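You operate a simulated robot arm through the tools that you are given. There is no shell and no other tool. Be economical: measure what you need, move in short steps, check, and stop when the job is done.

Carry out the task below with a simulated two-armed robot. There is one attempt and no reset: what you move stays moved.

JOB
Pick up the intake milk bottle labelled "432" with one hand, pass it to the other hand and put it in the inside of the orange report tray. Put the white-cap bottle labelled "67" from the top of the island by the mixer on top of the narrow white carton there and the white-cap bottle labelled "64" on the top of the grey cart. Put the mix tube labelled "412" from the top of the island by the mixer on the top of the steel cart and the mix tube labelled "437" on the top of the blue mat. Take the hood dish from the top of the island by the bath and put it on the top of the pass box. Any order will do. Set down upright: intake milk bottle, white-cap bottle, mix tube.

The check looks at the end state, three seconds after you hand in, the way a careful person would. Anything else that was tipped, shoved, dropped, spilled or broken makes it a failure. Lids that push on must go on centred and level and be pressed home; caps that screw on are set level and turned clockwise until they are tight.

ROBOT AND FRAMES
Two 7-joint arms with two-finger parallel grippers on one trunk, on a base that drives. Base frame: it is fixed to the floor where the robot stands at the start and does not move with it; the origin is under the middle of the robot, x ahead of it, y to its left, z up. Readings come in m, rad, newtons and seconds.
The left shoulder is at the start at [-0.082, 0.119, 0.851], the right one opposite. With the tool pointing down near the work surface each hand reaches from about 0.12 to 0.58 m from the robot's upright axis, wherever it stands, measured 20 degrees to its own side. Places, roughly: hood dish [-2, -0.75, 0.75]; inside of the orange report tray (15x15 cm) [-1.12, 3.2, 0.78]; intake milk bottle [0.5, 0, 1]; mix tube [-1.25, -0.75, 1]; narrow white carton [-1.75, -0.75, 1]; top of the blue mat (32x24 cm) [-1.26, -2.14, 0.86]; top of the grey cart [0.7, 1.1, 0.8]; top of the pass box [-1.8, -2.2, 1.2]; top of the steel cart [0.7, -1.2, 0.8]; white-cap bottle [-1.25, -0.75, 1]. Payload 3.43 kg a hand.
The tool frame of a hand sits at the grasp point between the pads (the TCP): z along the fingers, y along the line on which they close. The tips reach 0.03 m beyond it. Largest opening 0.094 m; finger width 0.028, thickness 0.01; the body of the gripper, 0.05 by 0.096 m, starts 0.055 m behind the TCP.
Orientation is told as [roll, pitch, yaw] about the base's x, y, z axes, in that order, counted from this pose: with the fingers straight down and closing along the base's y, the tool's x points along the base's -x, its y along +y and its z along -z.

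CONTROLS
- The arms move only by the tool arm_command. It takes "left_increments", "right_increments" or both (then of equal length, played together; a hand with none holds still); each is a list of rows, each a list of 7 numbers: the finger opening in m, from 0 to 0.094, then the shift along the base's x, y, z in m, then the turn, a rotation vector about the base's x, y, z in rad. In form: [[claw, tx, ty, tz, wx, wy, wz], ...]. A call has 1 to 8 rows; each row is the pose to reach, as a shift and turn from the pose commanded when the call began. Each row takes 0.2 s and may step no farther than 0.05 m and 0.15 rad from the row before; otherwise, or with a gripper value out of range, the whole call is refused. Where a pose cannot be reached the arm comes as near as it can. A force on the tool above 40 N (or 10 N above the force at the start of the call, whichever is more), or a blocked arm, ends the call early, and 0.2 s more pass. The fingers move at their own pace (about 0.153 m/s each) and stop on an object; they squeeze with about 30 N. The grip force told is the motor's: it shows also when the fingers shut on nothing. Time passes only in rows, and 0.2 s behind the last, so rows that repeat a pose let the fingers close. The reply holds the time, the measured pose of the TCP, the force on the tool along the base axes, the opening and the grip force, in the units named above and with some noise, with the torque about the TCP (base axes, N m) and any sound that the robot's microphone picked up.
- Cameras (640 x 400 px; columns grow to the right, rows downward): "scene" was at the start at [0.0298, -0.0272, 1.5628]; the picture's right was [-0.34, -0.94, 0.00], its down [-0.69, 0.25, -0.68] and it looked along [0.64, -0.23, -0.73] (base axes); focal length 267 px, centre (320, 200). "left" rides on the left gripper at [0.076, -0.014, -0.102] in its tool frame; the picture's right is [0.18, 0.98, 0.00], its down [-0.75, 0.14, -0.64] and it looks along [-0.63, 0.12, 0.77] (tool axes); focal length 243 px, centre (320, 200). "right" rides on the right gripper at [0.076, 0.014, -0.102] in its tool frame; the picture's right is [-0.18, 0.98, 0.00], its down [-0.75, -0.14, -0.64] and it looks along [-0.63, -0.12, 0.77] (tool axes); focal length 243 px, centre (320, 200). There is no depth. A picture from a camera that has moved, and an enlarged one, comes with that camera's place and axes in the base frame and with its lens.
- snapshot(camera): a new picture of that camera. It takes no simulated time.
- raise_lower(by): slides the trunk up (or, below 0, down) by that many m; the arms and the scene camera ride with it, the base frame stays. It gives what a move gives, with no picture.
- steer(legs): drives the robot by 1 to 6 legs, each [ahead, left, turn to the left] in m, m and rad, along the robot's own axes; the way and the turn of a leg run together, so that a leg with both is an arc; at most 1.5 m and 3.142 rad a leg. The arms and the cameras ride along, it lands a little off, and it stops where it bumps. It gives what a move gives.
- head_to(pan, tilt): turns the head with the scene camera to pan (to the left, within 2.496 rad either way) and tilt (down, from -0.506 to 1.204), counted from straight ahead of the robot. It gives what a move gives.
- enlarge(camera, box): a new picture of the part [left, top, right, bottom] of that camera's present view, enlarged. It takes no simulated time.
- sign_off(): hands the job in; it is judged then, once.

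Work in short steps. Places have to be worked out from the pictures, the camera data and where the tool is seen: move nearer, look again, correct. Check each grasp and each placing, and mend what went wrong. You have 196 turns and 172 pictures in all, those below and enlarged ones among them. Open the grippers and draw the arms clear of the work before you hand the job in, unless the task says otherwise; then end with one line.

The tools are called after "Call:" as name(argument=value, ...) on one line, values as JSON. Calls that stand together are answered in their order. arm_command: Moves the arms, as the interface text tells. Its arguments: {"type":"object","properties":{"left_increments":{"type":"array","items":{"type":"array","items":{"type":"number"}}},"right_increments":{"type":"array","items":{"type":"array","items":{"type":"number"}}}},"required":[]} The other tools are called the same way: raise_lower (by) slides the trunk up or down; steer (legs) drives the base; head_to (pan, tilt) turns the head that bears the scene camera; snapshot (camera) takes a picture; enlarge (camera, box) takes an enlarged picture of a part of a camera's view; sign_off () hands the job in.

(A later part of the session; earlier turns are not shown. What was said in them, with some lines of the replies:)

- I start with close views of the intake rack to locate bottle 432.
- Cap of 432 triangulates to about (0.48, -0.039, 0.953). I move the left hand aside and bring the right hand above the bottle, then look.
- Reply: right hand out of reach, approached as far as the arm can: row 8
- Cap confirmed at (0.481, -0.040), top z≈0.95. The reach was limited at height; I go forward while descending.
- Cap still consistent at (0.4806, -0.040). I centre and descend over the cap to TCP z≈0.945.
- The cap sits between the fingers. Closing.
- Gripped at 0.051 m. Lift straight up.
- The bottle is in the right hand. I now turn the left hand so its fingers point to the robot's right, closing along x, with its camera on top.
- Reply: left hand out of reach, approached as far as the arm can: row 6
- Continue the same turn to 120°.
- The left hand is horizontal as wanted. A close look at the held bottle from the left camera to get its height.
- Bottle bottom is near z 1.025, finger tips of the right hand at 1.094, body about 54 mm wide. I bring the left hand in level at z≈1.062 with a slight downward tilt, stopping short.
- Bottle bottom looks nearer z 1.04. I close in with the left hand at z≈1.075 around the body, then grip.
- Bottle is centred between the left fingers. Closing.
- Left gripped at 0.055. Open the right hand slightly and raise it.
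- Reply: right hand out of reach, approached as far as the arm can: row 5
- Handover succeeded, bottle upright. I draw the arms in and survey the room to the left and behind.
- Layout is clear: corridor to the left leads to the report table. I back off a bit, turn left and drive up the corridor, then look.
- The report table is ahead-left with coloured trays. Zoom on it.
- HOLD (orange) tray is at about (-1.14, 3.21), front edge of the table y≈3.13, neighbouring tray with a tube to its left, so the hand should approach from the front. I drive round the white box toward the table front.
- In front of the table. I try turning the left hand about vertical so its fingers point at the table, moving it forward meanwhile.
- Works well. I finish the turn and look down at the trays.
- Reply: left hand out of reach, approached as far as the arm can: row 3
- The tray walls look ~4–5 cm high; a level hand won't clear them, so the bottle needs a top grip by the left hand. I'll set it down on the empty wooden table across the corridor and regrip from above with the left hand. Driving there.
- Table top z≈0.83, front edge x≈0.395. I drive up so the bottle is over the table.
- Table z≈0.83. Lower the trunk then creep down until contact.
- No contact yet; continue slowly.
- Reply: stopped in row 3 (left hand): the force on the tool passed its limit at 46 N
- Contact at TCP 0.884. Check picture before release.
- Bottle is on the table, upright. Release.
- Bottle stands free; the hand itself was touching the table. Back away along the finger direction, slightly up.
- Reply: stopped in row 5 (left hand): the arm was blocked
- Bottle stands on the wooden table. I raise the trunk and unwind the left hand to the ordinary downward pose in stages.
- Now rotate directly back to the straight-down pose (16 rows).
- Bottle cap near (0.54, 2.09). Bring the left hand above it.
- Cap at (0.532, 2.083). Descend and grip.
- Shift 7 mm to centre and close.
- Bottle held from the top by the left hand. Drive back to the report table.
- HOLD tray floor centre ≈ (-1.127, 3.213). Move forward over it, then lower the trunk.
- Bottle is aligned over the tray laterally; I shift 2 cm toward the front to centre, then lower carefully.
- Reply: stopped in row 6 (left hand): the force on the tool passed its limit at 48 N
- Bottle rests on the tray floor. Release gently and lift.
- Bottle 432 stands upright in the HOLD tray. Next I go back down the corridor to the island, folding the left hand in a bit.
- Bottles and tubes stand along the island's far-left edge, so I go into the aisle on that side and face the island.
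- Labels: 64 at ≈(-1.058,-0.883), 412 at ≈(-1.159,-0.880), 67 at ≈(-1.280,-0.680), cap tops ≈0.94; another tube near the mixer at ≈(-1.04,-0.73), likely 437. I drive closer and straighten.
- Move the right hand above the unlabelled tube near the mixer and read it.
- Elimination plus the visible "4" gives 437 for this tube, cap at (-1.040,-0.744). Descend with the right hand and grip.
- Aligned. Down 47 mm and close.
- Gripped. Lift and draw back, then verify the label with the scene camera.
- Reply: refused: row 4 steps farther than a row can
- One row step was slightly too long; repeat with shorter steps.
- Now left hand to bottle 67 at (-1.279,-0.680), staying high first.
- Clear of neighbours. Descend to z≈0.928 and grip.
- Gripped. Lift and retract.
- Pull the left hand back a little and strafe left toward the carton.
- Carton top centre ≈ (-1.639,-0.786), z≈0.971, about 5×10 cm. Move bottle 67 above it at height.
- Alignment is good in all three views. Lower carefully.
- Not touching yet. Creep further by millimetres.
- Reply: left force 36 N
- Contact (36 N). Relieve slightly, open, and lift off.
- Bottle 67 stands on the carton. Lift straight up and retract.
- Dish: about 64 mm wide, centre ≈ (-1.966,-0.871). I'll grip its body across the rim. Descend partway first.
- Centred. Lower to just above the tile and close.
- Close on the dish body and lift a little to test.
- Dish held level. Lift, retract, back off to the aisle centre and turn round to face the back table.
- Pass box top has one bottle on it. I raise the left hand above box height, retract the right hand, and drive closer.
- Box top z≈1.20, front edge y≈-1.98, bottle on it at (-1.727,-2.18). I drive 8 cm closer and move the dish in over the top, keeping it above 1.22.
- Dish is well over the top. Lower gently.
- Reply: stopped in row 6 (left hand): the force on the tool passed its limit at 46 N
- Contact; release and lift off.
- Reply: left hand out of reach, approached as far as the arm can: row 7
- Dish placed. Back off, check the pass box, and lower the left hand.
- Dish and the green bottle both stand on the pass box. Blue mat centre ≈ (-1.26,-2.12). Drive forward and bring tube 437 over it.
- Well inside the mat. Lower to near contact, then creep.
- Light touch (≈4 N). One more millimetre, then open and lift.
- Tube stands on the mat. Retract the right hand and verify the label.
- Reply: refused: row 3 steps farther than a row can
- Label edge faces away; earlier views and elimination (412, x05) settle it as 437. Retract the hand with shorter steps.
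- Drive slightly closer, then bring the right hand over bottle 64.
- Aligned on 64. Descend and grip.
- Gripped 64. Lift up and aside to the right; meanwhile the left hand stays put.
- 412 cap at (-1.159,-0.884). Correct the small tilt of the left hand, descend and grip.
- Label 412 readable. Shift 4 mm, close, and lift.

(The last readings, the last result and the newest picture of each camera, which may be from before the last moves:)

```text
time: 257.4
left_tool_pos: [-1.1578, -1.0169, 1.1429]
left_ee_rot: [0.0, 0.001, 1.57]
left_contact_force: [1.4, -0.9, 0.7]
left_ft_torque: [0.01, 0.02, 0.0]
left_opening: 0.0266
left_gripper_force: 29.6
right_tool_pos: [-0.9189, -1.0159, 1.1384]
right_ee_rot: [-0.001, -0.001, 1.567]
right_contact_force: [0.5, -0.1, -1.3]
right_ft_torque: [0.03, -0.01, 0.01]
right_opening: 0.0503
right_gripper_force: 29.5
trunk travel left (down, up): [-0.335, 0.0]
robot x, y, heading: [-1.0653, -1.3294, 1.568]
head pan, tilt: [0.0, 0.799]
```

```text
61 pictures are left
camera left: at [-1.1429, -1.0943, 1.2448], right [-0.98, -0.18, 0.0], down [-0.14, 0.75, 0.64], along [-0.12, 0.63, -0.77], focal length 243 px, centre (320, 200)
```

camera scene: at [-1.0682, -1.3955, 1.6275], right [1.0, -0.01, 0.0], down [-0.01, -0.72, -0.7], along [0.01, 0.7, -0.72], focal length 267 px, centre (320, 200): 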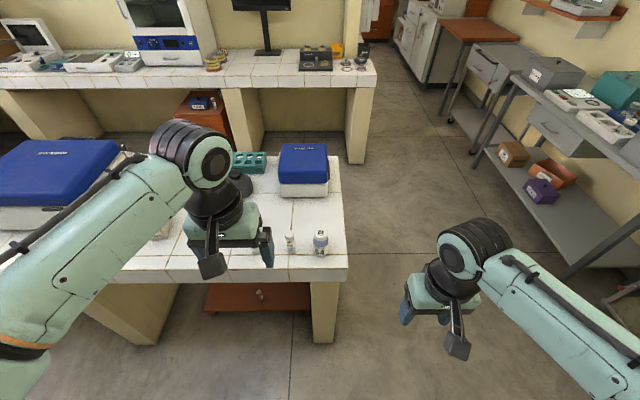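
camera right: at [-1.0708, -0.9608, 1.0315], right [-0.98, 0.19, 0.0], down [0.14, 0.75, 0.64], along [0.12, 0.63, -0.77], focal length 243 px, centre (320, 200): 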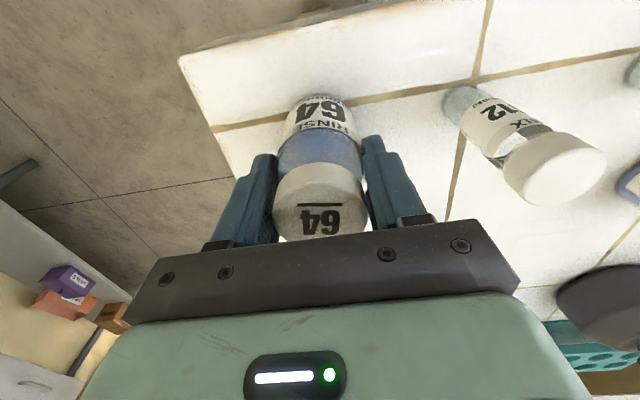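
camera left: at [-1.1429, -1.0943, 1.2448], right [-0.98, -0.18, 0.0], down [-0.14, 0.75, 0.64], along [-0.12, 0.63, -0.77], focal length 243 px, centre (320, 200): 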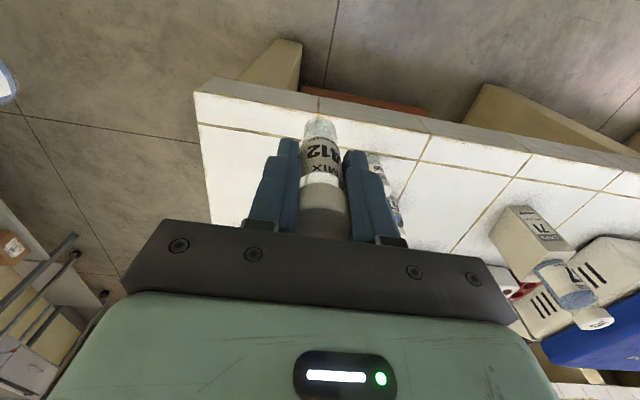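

412 held. Drive to the steel cart and look.

Call:
steer(legs=[[-0.12, 0, 0], [0, 0, -1.571], [1.1, -0.05, 0]])

Call:
head_to(pan=0.0, tilt=0.75)

Call:
snapshot(camera="scene")

Call:
snapshot(camera="left")

```text
time: 267.6
left_tool_pos: [0.3238, -1.3911, 1.1422]
left_ee_rot: [0.0, -0.001, 0.023]
left_contact_force: [-0.8, 0.2, 0.7]
left_ft_torque: [0.0, -0.02, -0.05]
left_opening: 0.0275
left_gripper_force: 30.1
right_tool_pos: [0.33, -1.6312, 1.137]
right_ee_rot: [-0.001, -0.002, 0.021]
right_contact_force: [1.1, 0.9, -1.7]
right_ft_torque: [0.0, -0.02, -0.01]
right_opening: 0.0501
right_gripper_force: 30.4
trunk travel left (down, up): [-0.335, 0.0]
robot x, y, heading: [0.0124, -1.4888, 0.023]
head pan, tilt: [0.0, 0.799]
```

```text
time: 268.2
left_tool_pos: [0.3246, -1.3911, 1.1423]
left_ee_rot: [0.002, 0.001, 0.022]
left_contact_force: [-0.4, -0.8, -0.4]
left_ft_torque: [-0.02, -0.01, 0.01]
left_opening: 0.0275
left_gripper_force: 30.0
right_tool_pos: [0.33, -1.6307, 1.1381]
right_ee_rot: [-0.001, 0.0, 0.021]
right_contact_force: [-0.3, 1.0, -2.1]
right_ft_torque: [-0.01, 0.0, 0.03]
right_opening: 0.0504
right_gripper_force: 29.9
trunk travel left (down, up): [-0.335, 0.0]
robot x, y, heading: [0.0137, -1.4879, 0.022]
head pan, tilt: [0.0, 0.75]
```

```text
60 pictures are left
camera scene: at [0.0495, -1.4886, 1.6315], right [0.02, -1.0, 0.0], down [-0.68, -0.01, -0.73], along [0.73, 0.02, -0.68], focal length 267 px, centre (320, 200)
```

scene: 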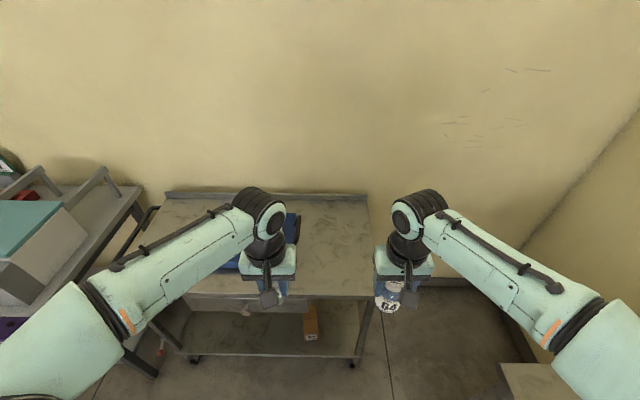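

```text
59 pictures are left
camera left: at [0.2481, -1.4079, 1.2447], right [-0.21, 0.98, 0.0], down [0.75, 0.16, 0.64], along [0.63, 0.13, -0.77], focal length 243 px, centre (320, 200)
```

left: 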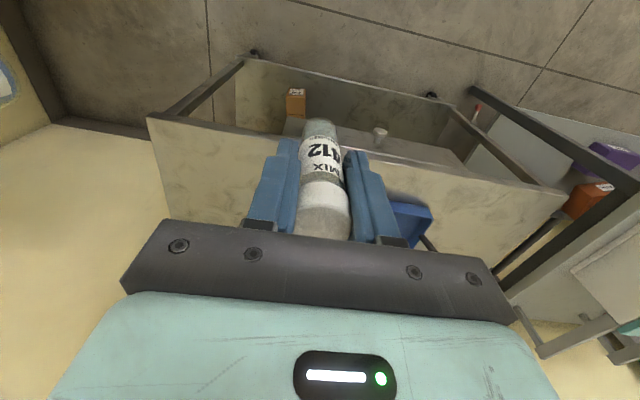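

Cart top near z≈0.89, front edge x≈0.43, right edge y≈-1.63, tray from y≈-1.39 on. Target for 412: (0.56,-1.50). Drive nearer and extend.

Call:
steer(legs=[[0.1, -0.08, -0.022]])

Call:
arm_command(left_increments=[[0.005, 0.03, -0.01, 0, 0, 0, 0], [0.005, 0.07, -0.02, -0.01, 0, 0, 0], [0.005, 0.11, -0.025, -0.03, 0, 0, 0], [0.005, 0.135, -0.03, -0.06, 0, 0, 0], [0.005, 0.135, -0.03, -0.09, 0, 0, 0]])

Call:
snapshot(camera="left")

Call:
snapshot(camera="scene")

```text
time: 269.6
left_tool_pos: [0.4229, -1.4751, 1.1416]
left_ee_rot: [-0.001, -0.001, 0.002]
left_contact_force: [1.0, 0.1, -0.3]
left_ft_torque: [0.02, -0.01, 0.0]
left_opening: 0.0274
left_gripper_force: 30.1
right_tool_pos: [0.4253, -1.7149, 1.1376]
right_ee_rot: [0.0, -0.002, 0.002]
right_contact_force: [-1.1, -1.3, -1.6]
right_ft_torque: [-0.02, 0.02, 0.02]
right_opening: 0.0503
right_gripper_force: 29.9
trunk travel left (down, up): [-0.335, 0.0]
robot x, y, heading: [0.1102, -1.5689, -0.004]
head pan, tilt: [0.0, 0.75]
```

```text
time: 270.8
left_tool_pos: [0.5582, -1.5045, 1.0509]
left_ee_rot: [0.0, 0.001, 0.002]
left_contact_force: [0.4, -0.2, -0.7]
left_ft_torque: [0.0, -0.01, 0.0]
left_opening: 0.0277
left_gripper_force: 30.2
right_tool_pos: [0.4264, -1.7152, 1.1384]
right_ee_rot: [-0.001, -0.001, 0.0]
right_contact_force: [0.1, 0.2, -0.6]
right_ft_torque: [-0.01, 0.01, 0.01]
right_opening: 0.0502
right_gripper_force: 30.2
trunk travel left (down, up): [-0.335, 0.0]
robot x, y, heading: [0.1109, -1.5638, 0.008]
head pan, tilt: [0.0, 0.75]
```

```text
58 pictures are left
camera left: at [0.4826, -1.5192, 1.1535], right [-0.19, 0.98, 0.0], down [0.75, 0.14, 0.64], along [0.63, 0.12, -0.77], focal length 243 px, centre (320, 200)
```

left: 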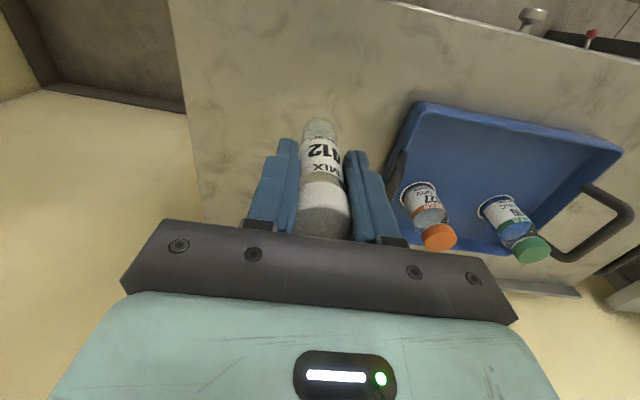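

```text
57 pictures are left
camera scene: at [0.148, -1.5669, 1.6315], right [0.0, -1.0, 0.0], down [-0.68, 0.0, -0.73], along [0.73, 0.0, -0.68], focal length 267 px, centre (320, 200)
```

scene: 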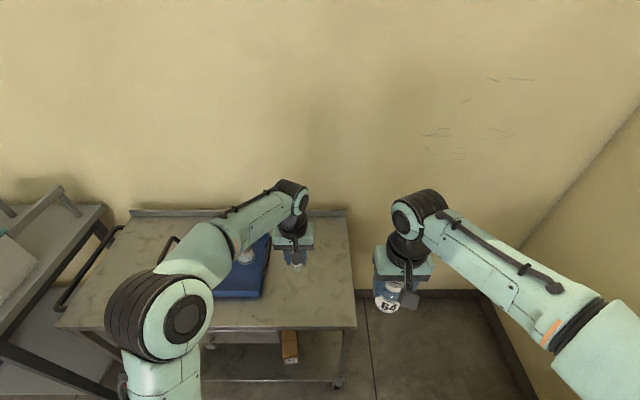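

Shift 15 mm to the right away from the tray handle and creep down.

Call:
arm_command(left_increments=[[0.005, 0, -0.015, -0.02, 0, 0, 0], [0.005, 0, -0.015, -0.04, 0, 0, 0], [0.005, 0, -0.015, -0.052, 0, 0, 0], [0.005, 0, -0.015, -0.06, 0, 0, 0], [0.005, 0, -0.015, -0.066, 0, 0, 0], [0.005, 0, -0.015, -0.072, 0, 0, 0], [0.005, 0, -0.015, -0.077, 0, 0, 0], [0.005, 0, -0.015, -0.082, 0, 0, 0]])

Call:
snapshot(camera="left")

```text
time: 272.6
left_tool_pos: [0.5593, -1.5217, 0.9699]
left_ee_rot: [-0.001, -0.002, 0.001]
left_contact_force: [-0.4, -0.2, -0.6]
left_ft_torque: [-0.01, 0.02, 0.0]
left_opening: 0.0275
left_gripper_force: 30.0
right_tool_pos: [0.4257, -1.7148, 1.1373]
right_ee_rot: [0.0, -0.001, 0.0]
right_contact_force: [0.0, 0.1, -2.1]
right_ft_torque: [-0.03, 0.02, -0.01]
right_opening: 0.0504
right_gripper_force: 29.9
trunk travel left (down, up): [-0.335, 0.0]
robot x, y, heading: [0.1099, -1.5653, -0.001]
head pan, tilt: [0.0, 0.75]
```

```text
56 pictures are left
camera left: at [0.4838, -1.5357, 1.0731], right [-0.19, 0.98, 0.0], down [0.75, 0.14, 0.64], along [0.63, 0.12, -0.77], focal length 243 px, centre (320, 200)
```

left: 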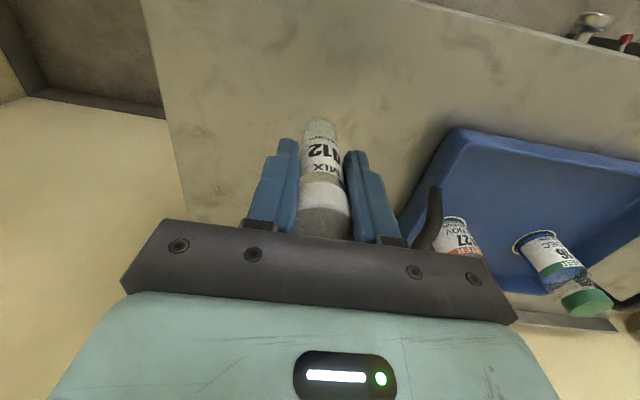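

Not yet in contact; continue.

Call:
arm_command(left_increments=[[0.005, 0, 0, -0.006, 0, 0, 0], [0.005, 0, 0, -0.012, 0, 0, 0], [0.005, 0, 0, -0.018, 0, 0, 0], [0.005, 0, 0, -0.024, 0, 0, 0], [0.005, 0, 0, -0.03, 0, 0, 0], [0.005, 0, 0, -0.036, 0, 0, 0]])

Call:
snapshot(camera="left")

```text
time: 274.0
left_tool_pos: [0.5589, -1.5211, 0.9353]
left_ee_rot: [-0.001, 0.001, 0.001]
left_contact_force: [-0.2, -0.7, -0.2]
left_ft_torque: [0.05, -0.03, -0.02]
left_opening: 0.0274
left_gripper_force: 29.9
right_tool_pos: [0.4267, -1.7163, 1.1378]
right_ee_rot: [0.0, -0.003, 0.0]
right_contact_force: [0.1, 0.1, -1.8]
right_ft_torque: [0.02, 0.01, 0.01]
right_opening: 0.0504
right_gripper_force: 29.7
trunk travel left (down, up): [-0.335, 0.0]
robot x, y, heading: [0.115, -1.5666, -0.001]
head pan, tilt: [0.0, 0.75]
```

```text
55 pictures are left
camera left: at [0.4836, -1.536, 1.0373], right [-0.19, 0.98, 0.0], down [0.75, 0.14, 0.64], along [0.63, 0.12, -0.77], focal length 243 px, centre (320, 200)
```

left: 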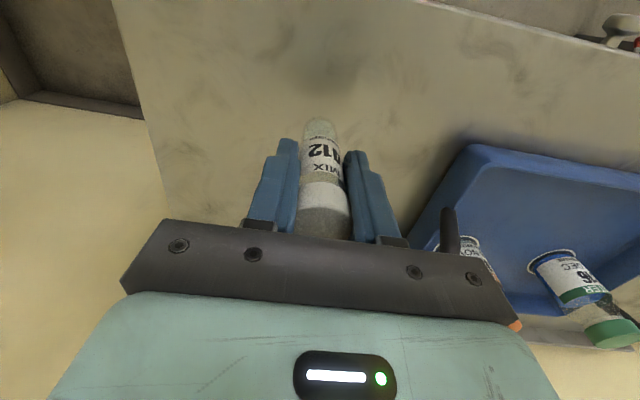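

Still above the surface (shadow separate). Continue down.

Call:
arm_command(left_increments=[[0.005, 0, 0, -0.006, 0, 0, 0], [0.005, 0, 0, -0.012, 0, 0, 0], [0.005, 0, 0, -0.018, 0, 0, 0], [0.005, 0, 0, -0.023, 0, 0, 0], [0.005, 0, 0, -0.028, 0, 0, 0], [0.005, 0, 0, -0.033, 0, 0, 0], [0.005, 0, 0, -0.038, 0, 0, 0]])

Call:
snapshot(camera="left")

```text
time: 275.6
left_tool_pos: [0.5592, -1.5221, 0.8956]
left_ee_rot: [0.0, 0.0, 0.002]
left_contact_force: [-0.5, 0.2, 0.0]
left_ft_torque: [-0.03, -0.01, -0.01]
left_opening: 0.0273
left_gripper_force: 29.8
right_tool_pos: [0.4261, -1.7157, 1.138]
right_ee_rot: [0.0, -0.003, -0.002]
right_contact_force: [-0.7, 0.1, -1.9]
right_ft_torque: [-0.01, 0.01, -0.02]
right_opening: 0.0506
right_gripper_force: 30.3
trunk travel left (down, up): [-0.335, 0.0]
robot x, y, heading: [0.1113, -1.5644, 0.003]
head pan, tilt: [0.0, 0.75]
```

```text
54 pictures are left
camera left: at [0.4833, -1.5367, 0.9982], right [-0.19, 0.98, 0.0], down [0.75, 0.14, 0.64], along [0.63, 0.12, -0.77], focal length 243 px, centre (320, 200)
```

left: 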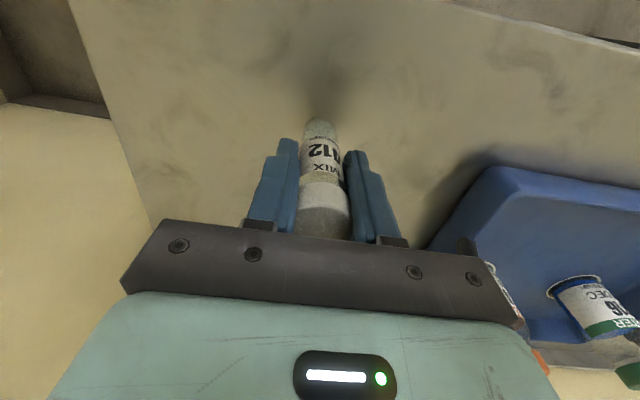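

Shadow nearly meets the tube. Continue in small steps.

Call:
arm_command(left_increments=[[0.005, 0, 0, -0.005, 0, 0, 0], [0.005, 0, 0, -0.01, 0, 0, 0], [0.005, 0, 0, -0.014, 0, 0, 0], [0.005, 0, 0, -0.018, 0, 0, 0], [0.005, 0, 0, -0.022, 0, 0, 0], [0.005, 0, 0, -0.026, 0, 0, 0], [0.005, 0, 0, -0.03, 0, 0, 0]])

Call:
snapshot(camera="left")

```text
time: 276.4
left_tool_pos: [0.5621, -1.5226, 0.8895]
left_ee_rot: [-0.007, -0.011, 0.004]
left_contact_force: [-6.1, 2.1, 20.1]
left_ft_torque: [0.09, 0.33, -0.01]
left_opening: 0.0277
left_gripper_force: 29.9
right_tool_pos: [0.4254, -1.7146, 1.1383]
right_ee_rot: [-0.002, -0.002, -0.001]
right_contact_force: [-0.5, 0.7, -1.3]
right_ft_torque: [0.03, 0.02, -0.03]
right_opening: 0.0506
right_gripper_force: 30.1
trunk travel left (down, up): [-0.335, 0.0]
robot x, y, heading: [0.1132, -1.5717, 0.002]
head pan, tilt: [0.0, 0.75]
stopped in row 3 (left hand): the force on the tool passed its limit at 41 N (the readings are from after the stop); the commanded pose is now the measured one
```

```text
53 pictures are left
camera left: at [0.4846, -1.537, 0.9916], right [-0.19, 0.98, -0.01], down [0.74, 0.15, 0.65], along [0.64, 0.11, -0.76], focal length 243 px, centre (320, 200)
```

left: 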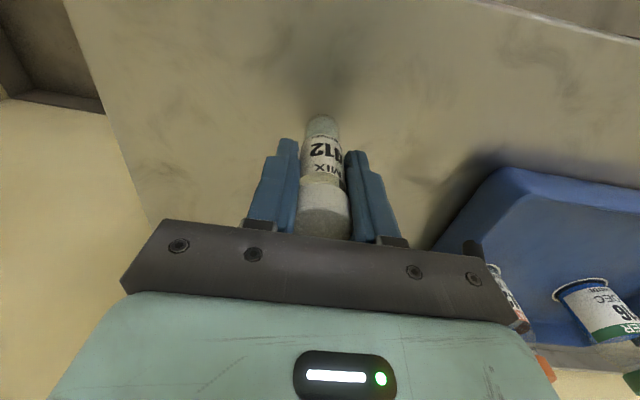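

Contact, surface ≈0.82. Relieve the tilt and pressure slightly, then open.

Call:
arm_command(left_increments=[[0.005, -0.002, 0, 0.002, 0.007, 0.011, 0], [0.005, -0.002, 0, 0.002, 0.007, 0.011, 0]])

Call:
arm_command(left_increments=[[0.028, 0, 0, 0, 0, 0, 0], [0.034, 0, 0, 0, 0, 0, 0], [0.055, 0, 0, 0, 0, 0, 0], [0.055, 0, 0, 0, 0, 0, 0]])

Call:
snapshot(camera="left")

```text
time: 277.0
left_tool_pos: [0.5612, -1.5223, 0.891]
left_ee_rot: [0.002, -0.001, 0.002]
left_contact_force: [2.8, 0.5, 11.7]
left_ft_torque: [-0.05, -0.24, 0.01]
left_opening: 0.0276
left_gripper_force: 29.8
right_tool_pos: [0.4258, -1.7152, 1.1387]
right_ee_rot: [-0.001, -0.001, 0.0]
right_contact_force: [0.3, 0.9, -1.1]
right_ft_torque: [-0.01, 0.03, 0.01]
right_opening: 0.0504
right_gripper_force: 29.8
trunk travel left (down, up): [-0.335, 0.0]
robot x, y, heading: [0.1109, -1.5677, 0.005]
head pan, tilt: [0.0, 0.75]
```

```text
time: 278.0
left_tool_pos: [0.5602, -1.523, 0.8894]
left_ee_rot: [0.001, 0.0, 0.001]
left_contact_force: [0.1, -0.2, 0.8]
left_ft_torque: [0.01, -0.04, -0.02]
left_opening: 0.0549
left_gripper_force: 0.2
right_tool_pos: [0.4255, -1.7151, 1.1388]
right_ee_rot: [0.001, -0.001, 0.0]
right_contact_force: [0.0, -0.7, -1.8]
right_ft_torque: [0.0, 0.03, -0.02]
right_opening: 0.0504
right_gripper_force: 30.0
trunk travel left (down, up): [-0.335, 0.0]
robot x, y, heading: [0.108, -1.5663, 0.003]
head pan, tilt: [0.0, 0.75]
```

```text
52 pictures are left
camera left: at [0.4848, -1.5378, 0.9917], right [-0.19, 0.98, 0.0], down [0.75, 0.14, 0.64], along [0.63, 0.12, -0.77], focal length 243 px, centre (320, 200)
```

left: 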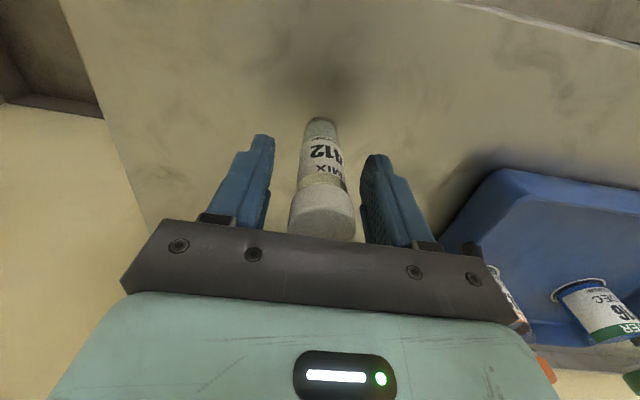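

Tube stands free. Lift straight up and retract, then check.

Call:
arm_command(left_increments=[[0.055, 0, 0, 0.03, 0, 0, 0], [0.055, 0, 0, 0.075, 0, 0, 0], [0.055, 0, 0, 0.12, 0, 0, 0], [0.055, 0, 0, 0.165, 0, 0, 0], [0.055, -0.03, 0.01, 0.2, 0, 0, 0], [0.055, -0.07, 0.02, 0.22, 0, 0, 0], [0.055, -0.11, 0.02, 0.23, 0, 0, 0], [0.055, -0.15, 0.02, 0.24, 0, 0, 0]])

Call:
snapshot(camera="left")

```text
time: 279.8
left_tool_pos: [0.4099, -1.5049, 1.131]
left_ee_rot: [0.002, 0.0, 0.003]
left_contact_force: [-0.6, -0.2, -0.4]
left_ft_torque: [-0.05, -0.01, 0.0]
left_opening: 0.0552
left_gripper_force: 0.1
right_tool_pos: [0.4239, -1.7142, 1.1385]
right_ee_rot: [-0.001, -0.004, 0.001]
right_contact_force: [-0.6, 1.0, -0.8]
right_ft_torque: [0.03, -0.06, 0.03]
right_opening: 0.0503
right_gripper_force: 29.9
trunk travel left (down, up): [-0.335, 0.0]
robot x, y, heading: [0.1106, -1.5676, 0.0]
head pan, tilt: [0.0, 0.75]
```

```text
51 pictures are left
camera left: at [0.3345, -1.5193, 1.2328], right [-0.19, 0.98, 0.0], down [0.75, 0.14, 0.64], along [0.63, 0.12, -0.77], focal length 243 px, centre (320, 200)
```

left: 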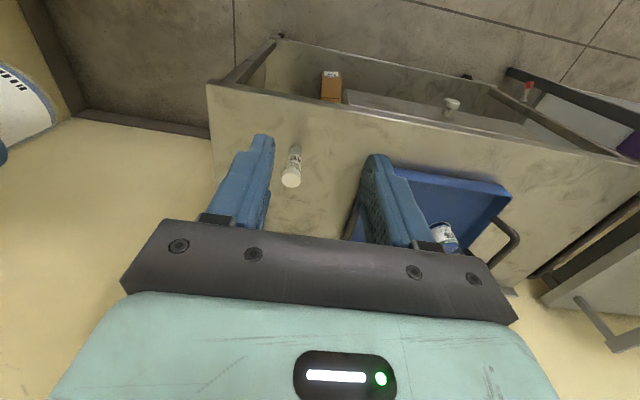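

Tube 412 stands on the steel cart. Now drive bottle 64 to the grey cart.

Call:
steer(legs=[[-0.3, 0, 0], [0, 1.4, 0], [0, 1.2, 0]])

Call:
snapshot(camera="scene")

Call:
snapshot(camera="right")

```text
time: 304.4
left_tool_pos: [0.0588, 1.1367, 1.1301]
left_ee_rot: [0.002, -0.001, 0.07]
left_contact_force: [0.2, -0.4, -0.1]
left_ft_torque: [-0.01, 0.01, 0.03]
left_opening: 0.0551
left_gripper_force: 0.0
right_tool_pos: [0.0869, 0.9274, 1.138]
right_ee_rot: [0.0, -0.002, 0.067]
right_contact_force: [-0.3, 0.1, -1.7]
right_ft_torque: [-0.04, -0.01, 0.03]
right_opening: 0.0502
right_gripper_force: 29.6
trunk travel left (down, up): [-0.335, 0.0]
robot x, y, heading: [-0.2362, 1.0554, 0.064]
head pan, tilt: [0.0, 0.75]
```

```text
50 pictures are left
camera scene: at [-0.2, 1.0553, 1.6315], right [0.07, -1.0, 0.0], down [-0.68, -0.05, -0.73], along [0.73, 0.05, -0.68], focal length 267 px, centre (320, 200)
```

scene: 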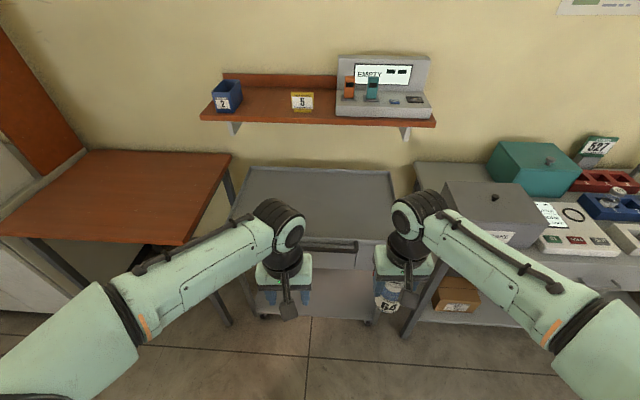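

```text
49 pictures are left
camera right: at [0.0102, 0.9353, 1.2391], right [0.12, 0.99, 0.0], down [0.76, -0.09, 0.64], along [0.64, -0.07, -0.77], focal length 243 px, centre (320, 200)
```

right: 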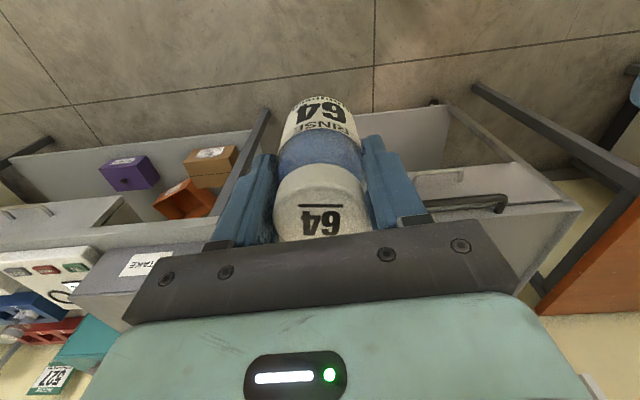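

Grey cart spans about x 0.47–0.9, y 0.80–1.47. Target for 64: (0.60, 1.05). Drive closer.

Call:
steer(legs=[[0.32, 0.04, -0.064]])

Call:
arm_command(right_increments=[[0.02, 0.04, 0, 0, 0, 0, 0], [0.02, 0.08, 0.01, 0, 0, 0, 0], [0.02, 0.12, 0.03, -0.02, 0, 0, 0], [0.02, 0.16, 0.05, -0.04, 0, 0, 0], [0.02, 0.18, 0.06, -0.07, 0, 0, 0], [0.02, 0.18, 0.06, -0.11, 0, 0, 0]])

Call:
snapshot(camera="right")

Call:
snapshot(camera="scene")

```text
time: 306.6
left_tool_pos: [0.3856, 1.1632, 1.13]
left_ee_rot: [0.002, -0.001, -0.007]
left_contact_force: [-0.8, -0.5, 0.2]
left_ft_torque: [-0.02, 0.0, -0.01]
left_opening: 0.0548
left_gripper_force: 0.0
right_tool_pos: [0.3969, 0.9533, 1.1373]
right_ee_rot: [-0.002, -0.002, -0.009]
right_contact_force: [0.8, 0.3, -2.0]
right_ft_torque: [0.0, -0.01, 0.01]
right_opening: 0.0506
right_gripper_force: 30.1
trunk travel left (down, up): [-0.335, 0.0]
robot x, y, heading: [0.082, 1.1043, -0.011]
head pan, tilt: [0.0, 0.75]
```

```text
time: 308.0
left_tool_pos: [0.3871, 1.1621, 1.1306]
left_ee_rot: [0.002, 0.0, -0.005]
left_contact_force: [-0.4, 0.4, 0.8]
left_ft_torque: [-0.01, -0.02, 0.0]
left_opening: 0.0547
left_gripper_force: 0.0
right_tool_pos: [0.5813, 1.0094, 1.0298]
right_ee_rot: [0.001, -0.001, -0.01]
right_contact_force: [-0.3, -0.2, -1.5]
right_ft_torque: [-0.02, 0.02, -0.01]
right_opening: 0.0504
right_gripper_force: 30.0
trunk travel left (down, up): [-0.335, 0.0]
robot x, y, heading: [0.0827, 1.1022, -0.01]
head pan, tilt: [0.0, 0.75]
```

```text
48 pictures are left
camera right: at [0.5048, 1.0248, 1.1302], right [0.19, 0.98, 0.0], down [0.75, -0.15, 0.64], along [0.63, -0.12, -0.77], focal length 243 px, centre (320, 200)
```

right: 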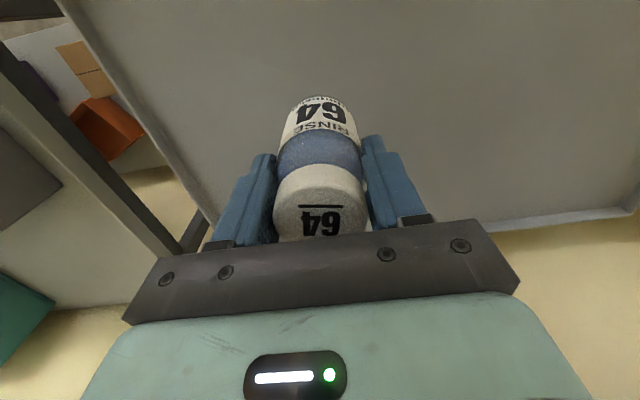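

```text
47 pictures are left
camera scene: at [0.1217, 1.1023, 1.6314], right [-0.01, -1.0, 0.0], down [-0.68, 0.01, -0.73], along [0.73, -0.01, -0.68], focal length 267 px, centre (320, 200)
```

scene: 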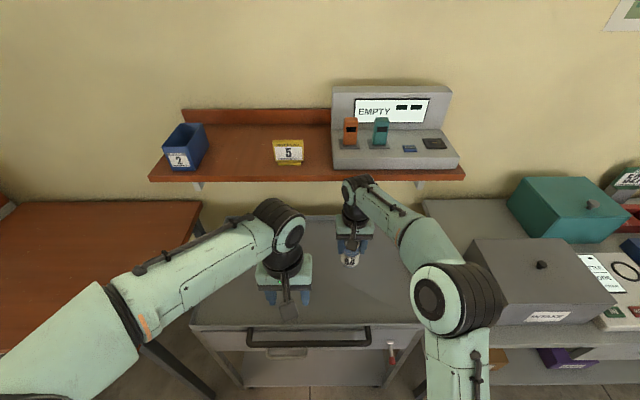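

Over the cart, inside its rim. Lower toward the surface.

Call:
arm_command(right_increments=[[0.02, 0, 0, -0.03, 0, 0, 0], [0.02, 0, 0, -0.06, 0, 0, 0], [0.02, 0, 0, -0.08, 0, 0, 0], [0.02, 0, 0, -0.095, 0, 0, 0], [0.02, 0, 0, -0.105, 0, 0, 0], [0.02, 0, 0, -0.112, 0, 0, 0]])

Call:
snapshot(camera="right")

```text
time: 309.4
left_tool_pos: [0.3857, 1.1622, 1.1295]
left_ee_rot: [0.002, 0.0, -0.006]
left_contact_force: [0.1, -0.1, 0.1]
left_ft_torque: [0.01, 0.01, -0.03]
left_opening: 0.055
left_gripper_force: 0.1
right_tool_pos: [0.5797, 1.0117, 0.916]
right_ee_rot: [0.0, -0.001, -0.01]
right_contact_force: [-0.3, 0.2, -1.2]
right_ft_torque: [0.03, 0.01, 0.0]
right_opening: 0.0506
right_gripper_force: 29.7
trunk travel left (down, up): [-0.335, 0.0]
robot x, y, heading: [0.0864, 1.1025, -0.002]
head pan, tilt: [0.0, 0.75]
```

```text
46 pictures are left
camera right: at [0.5028, 1.0267, 1.0174], right [0.19, 0.98, 0.0], down [0.75, -0.15, 0.64], along [0.63, -0.12, -0.77], focal length 243 px, centre (320, 200)
```

right: 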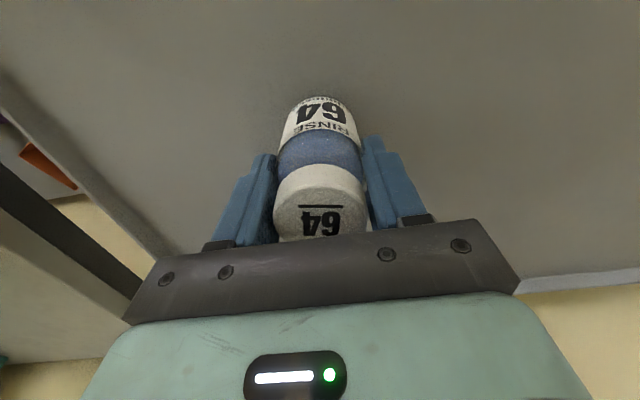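

Still a gap; creep down with small rows.

Call:
arm_command(right_increments=[[0.02, 0, 0, -0.004, 0, 0, 0], [0.02, 0, 0, -0.008, 0, 0, 0], [0.02, 0, 0, -0.012, 0, 0, 0], [0.02, 0, 0, -0.016, 0, 0, 0], [0.02, 0, 0, -0.02, 0, 0, 0], [0.02, 0, 0, -0.024, 0, 0, 0], [0.02, 0, 0, -0.028, 0, 0, 0], [0.02, 0, 0, -0.032, 0, 0, 0]])

Call:
snapshot(camera="right")

```text
time: 311.0
left_tool_pos: [0.3838, 1.1629, 1.1294]
left_ee_rot: [0.001, 0.0, -0.007]
left_contact_force: [-0.4, 0.1, -0.8]
left_ft_torque: [-0.03, 0.01, 0.0]
left_opening: 0.0551
left_gripper_force: 0.1
right_tool_pos: [0.5809, 1.0118, 0.8933]
right_ee_rot: [0.007, -0.018, -0.009]
right_contact_force: [-1.6, -0.2, 14.9]
right_ft_torque: [-0.36, 0.25, -0.02]
right_opening: 0.051
right_gripper_force: 29.6
trunk travel left (down, up): [-0.335, 0.0]
robot x, y, heading: [0.0876, 1.1028, -0.007]
head pan, tilt: [0.0, 0.75]
stopped in row 8 (right hand): the force on the tool passed its limit at 49 N (the readings are from after the stop); the commanded pose is now the measured one
```

```text
45 pictures are left
camera right: at [0.5034, 1.0267, 0.9935], right [0.19, 0.98, 0.01], down [0.74, -0.15, 0.65], along [0.64, -0.12, -0.76], focal length 243 px, centre (320, 200)
```

right: 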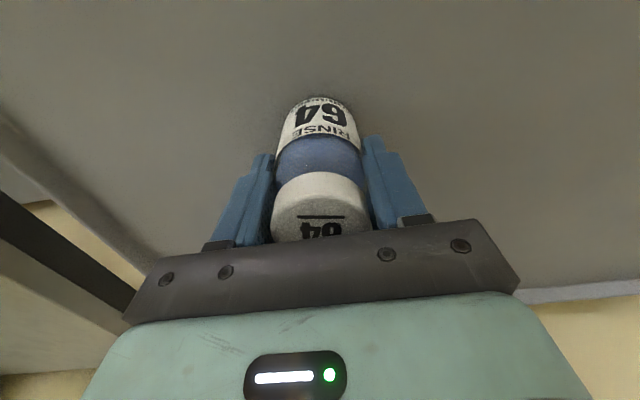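

Contact. Relieve, open, lift straight up.

Call:
arm_command(right_increments=[[0.02, 0, 0, 0.002, -0.007, 0.018, 0], [0.05, 0, 0, 0.002, -0.007, 0.018, 0], [0.056, 0, 0, 0.002, -0.007, 0.018, 0], [0.075, 0, 0, 0.002, -0.007, 0.018, 0], [0.075, 0, 0, 0.002, -0.007, 0.018, 0], [0.075, 0, 0, 0.04, -0.007, 0.018, 0], [0.075, 0, 0, 0.085, -0.007, 0.018, 0], [0.075, 0, 0, 0.13, -0.007, 0.018, 0]])

Call:
arm_command(right_increments=[[0.075, -0.03, 0, 0.03, 0, 0, 0], [0.075, -0.07, -0.02, 0.05, 0, 0, 0], [0.075, -0.11, -0.04, 0.07, 0, 0, 0], [0.075, -0.15, -0.06, 0.08, 0, 0, 0]])

Call:
snapshot(camera="right")

Call:
snapshot(camera="scene")

```text
time: 312.8
left_tool_pos: [0.3863, 1.1633, 1.1294]
left_ee_rot: [0.002, 0.0, -0.007]
left_contact_force: [0.0, 0.1, -0.7]
left_ft_torque: [0.01, 0.01, 0.0]
left_opening: 0.0548
left_gripper_force: 0.0
right_tool_pos: [0.5809, 1.0101, 1.023]
right_ee_rot: [-0.003, 0.006, -0.009]
right_contact_force: [-0.1, 1.0, -0.7]
right_ft_torque: [0.0, 0.03, 0.03]
right_opening: 0.0748
right_gripper_force: 0.0
trunk travel left (down, up): [-0.335, 0.0]
robot x, y, heading: [0.0851, 1.1021, -0.007]
head pan, tilt: [0.0, 0.75]
```

```text
time: 313.8
left_tool_pos: [0.3841, 1.1624, 1.1307]
left_ee_rot: [0.003, 0.0, -0.007]
left_contact_force: [0.0, 0.6, -0.7]
left_ft_torque: [0.0, 0.01, -0.01]
left_opening: 0.055
left_gripper_force: 0.1
right_tool_pos: [0.4303, 0.9531, 1.0996]
right_ee_rot: [-0.001, 0.002, -0.007]
right_contact_force: [0.1, 0.3, 0.1]
right_ft_torque: [0.0, -0.01, -0.01]
right_opening: 0.075
right_gripper_force: 0.1
trunk travel left (down, up): [-0.335, 0.0]
robot x, y, heading: [0.0832, 1.1041, -0.01]
head pan, tilt: [0.0, 0.75]
```

```text
44 pictures are left
camera right: at [0.3549, 0.9681, 1.201], right [0.19, 0.98, 0.0], down [0.75, -0.15, 0.64], along [0.63, -0.13, -0.77], focal length 243 px, centre (320, 200)
```

right: 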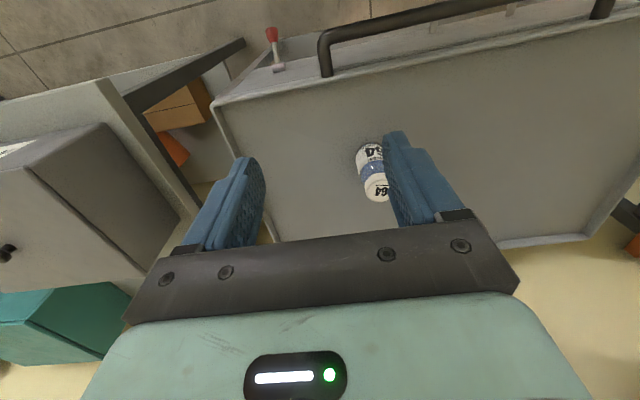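

```text
43 pictures are left
camera scene: at [0.1199, 1.1019, 1.6314], right [-0.01, -1.0, 0.0], down [-0.68, 0.01, -0.73], along [0.73, -0.01, -0.68], focal length 267 px, centre (320, 200)
```

scene: 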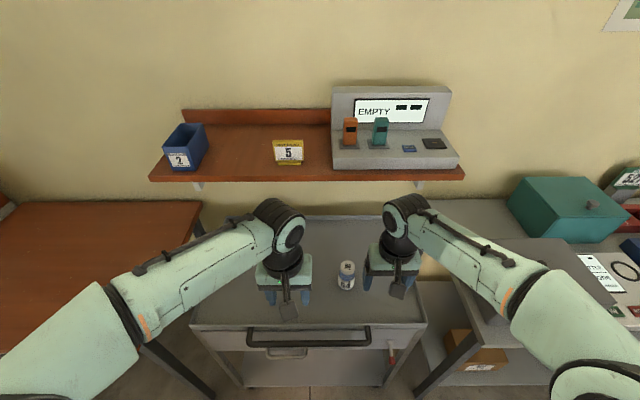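

Bottle 64 stands on the grey cart. Back away from the work with both grippers open.

Call:
steer(legs=[[-0.3, 0, 0]])

Call:
arm_command(left_increments=[[0.09, 0, 0, 0, 0, 0, 0], [0.09, 0, 0, 0, 0, 0, 0]], right_increments=[[0.09, 0, 0, 0, 0, 0, 0], [0.09, 0, 0, 0, 0, 0, 0]])

Call:
snapshot(camera="scene")

```text
time: 315.9
left_tool_pos: [0.0911, 1.1669, 1.13]
left_ee_rot: [0.002, 0.0, -0.002]
left_contact_force: [0.0, 0.0, 0.5]
left_ft_torque: [-0.07, -0.01, 0.0]
left_opening: 0.0548
left_gripper_force: 0.1
right_tool_pos: [0.1388, 0.9576, 1.0997]
right_ee_rot: [-0.004, 0.005, -0.004]
right_contact_force: [0.5, 0.5, -0.5]
right_ft_torque: [0.02, 0.01, -0.01]
right_opening: 0.075
right_gripper_force: 0.1
trunk travel left (down, up): [-0.335, 0.0]
robot x, y, heading: [-0.2103, 1.1024, -0.002]
head pan, tilt: [0.0, 0.75]
```

```text
time: 316.4
left_tool_pos: [0.0915, 1.1671, 1.1299]
left_ee_rot: [0.003, 0.0, -0.002]
left_contact_force: [1.3, 0.7, 0.0]
left_ft_torque: [0.03, -0.02, 0.0]
left_opening: 0.0899
left_gripper_force: 0.0
right_tool_pos: [0.1391, 0.9579, 1.0979]
right_ee_rot: [-0.003, 0.006, -0.004]
right_contact_force: [-0.5, -0.8, -0.1]
right_ft_torque: [0.05, -0.01, 0.0]
right_opening: 0.0901
right_gripper_force: 0.0
trunk travel left (down, up): [-0.335, 0.0]
robot x, y, heading: [-0.2127, 1.1049, -0.008]
head pan, tilt: [0.0, 0.75]
```

```text
42 pictures are left
camera scene: at [-0.1727, 1.1047, 1.6315], right [0.0, -1.0, 0.0], down [-0.68, 0.0, -0.73], along [0.73, 0.0, -0.68], focal length 267 px, centre (320, 200)
```

scene: 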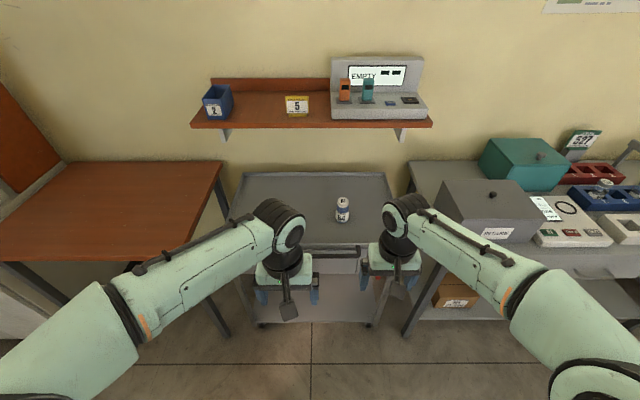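

All items were seen standing in their places and the arms are clear; I hand the job in.

Call:
sign_off()

```text
The job is handed in.
```

The job is handed in. All six items are in their places, and the bottles and tubes were standing upright in the last pictures. Two caveats: I identified tube 437 partly by elimination, because its label was never fully readable. After the right-to-left pass in the air, I also set milk bottle 432 down on the wooden table and re-gripped it with the left hand to clear the tray wall.
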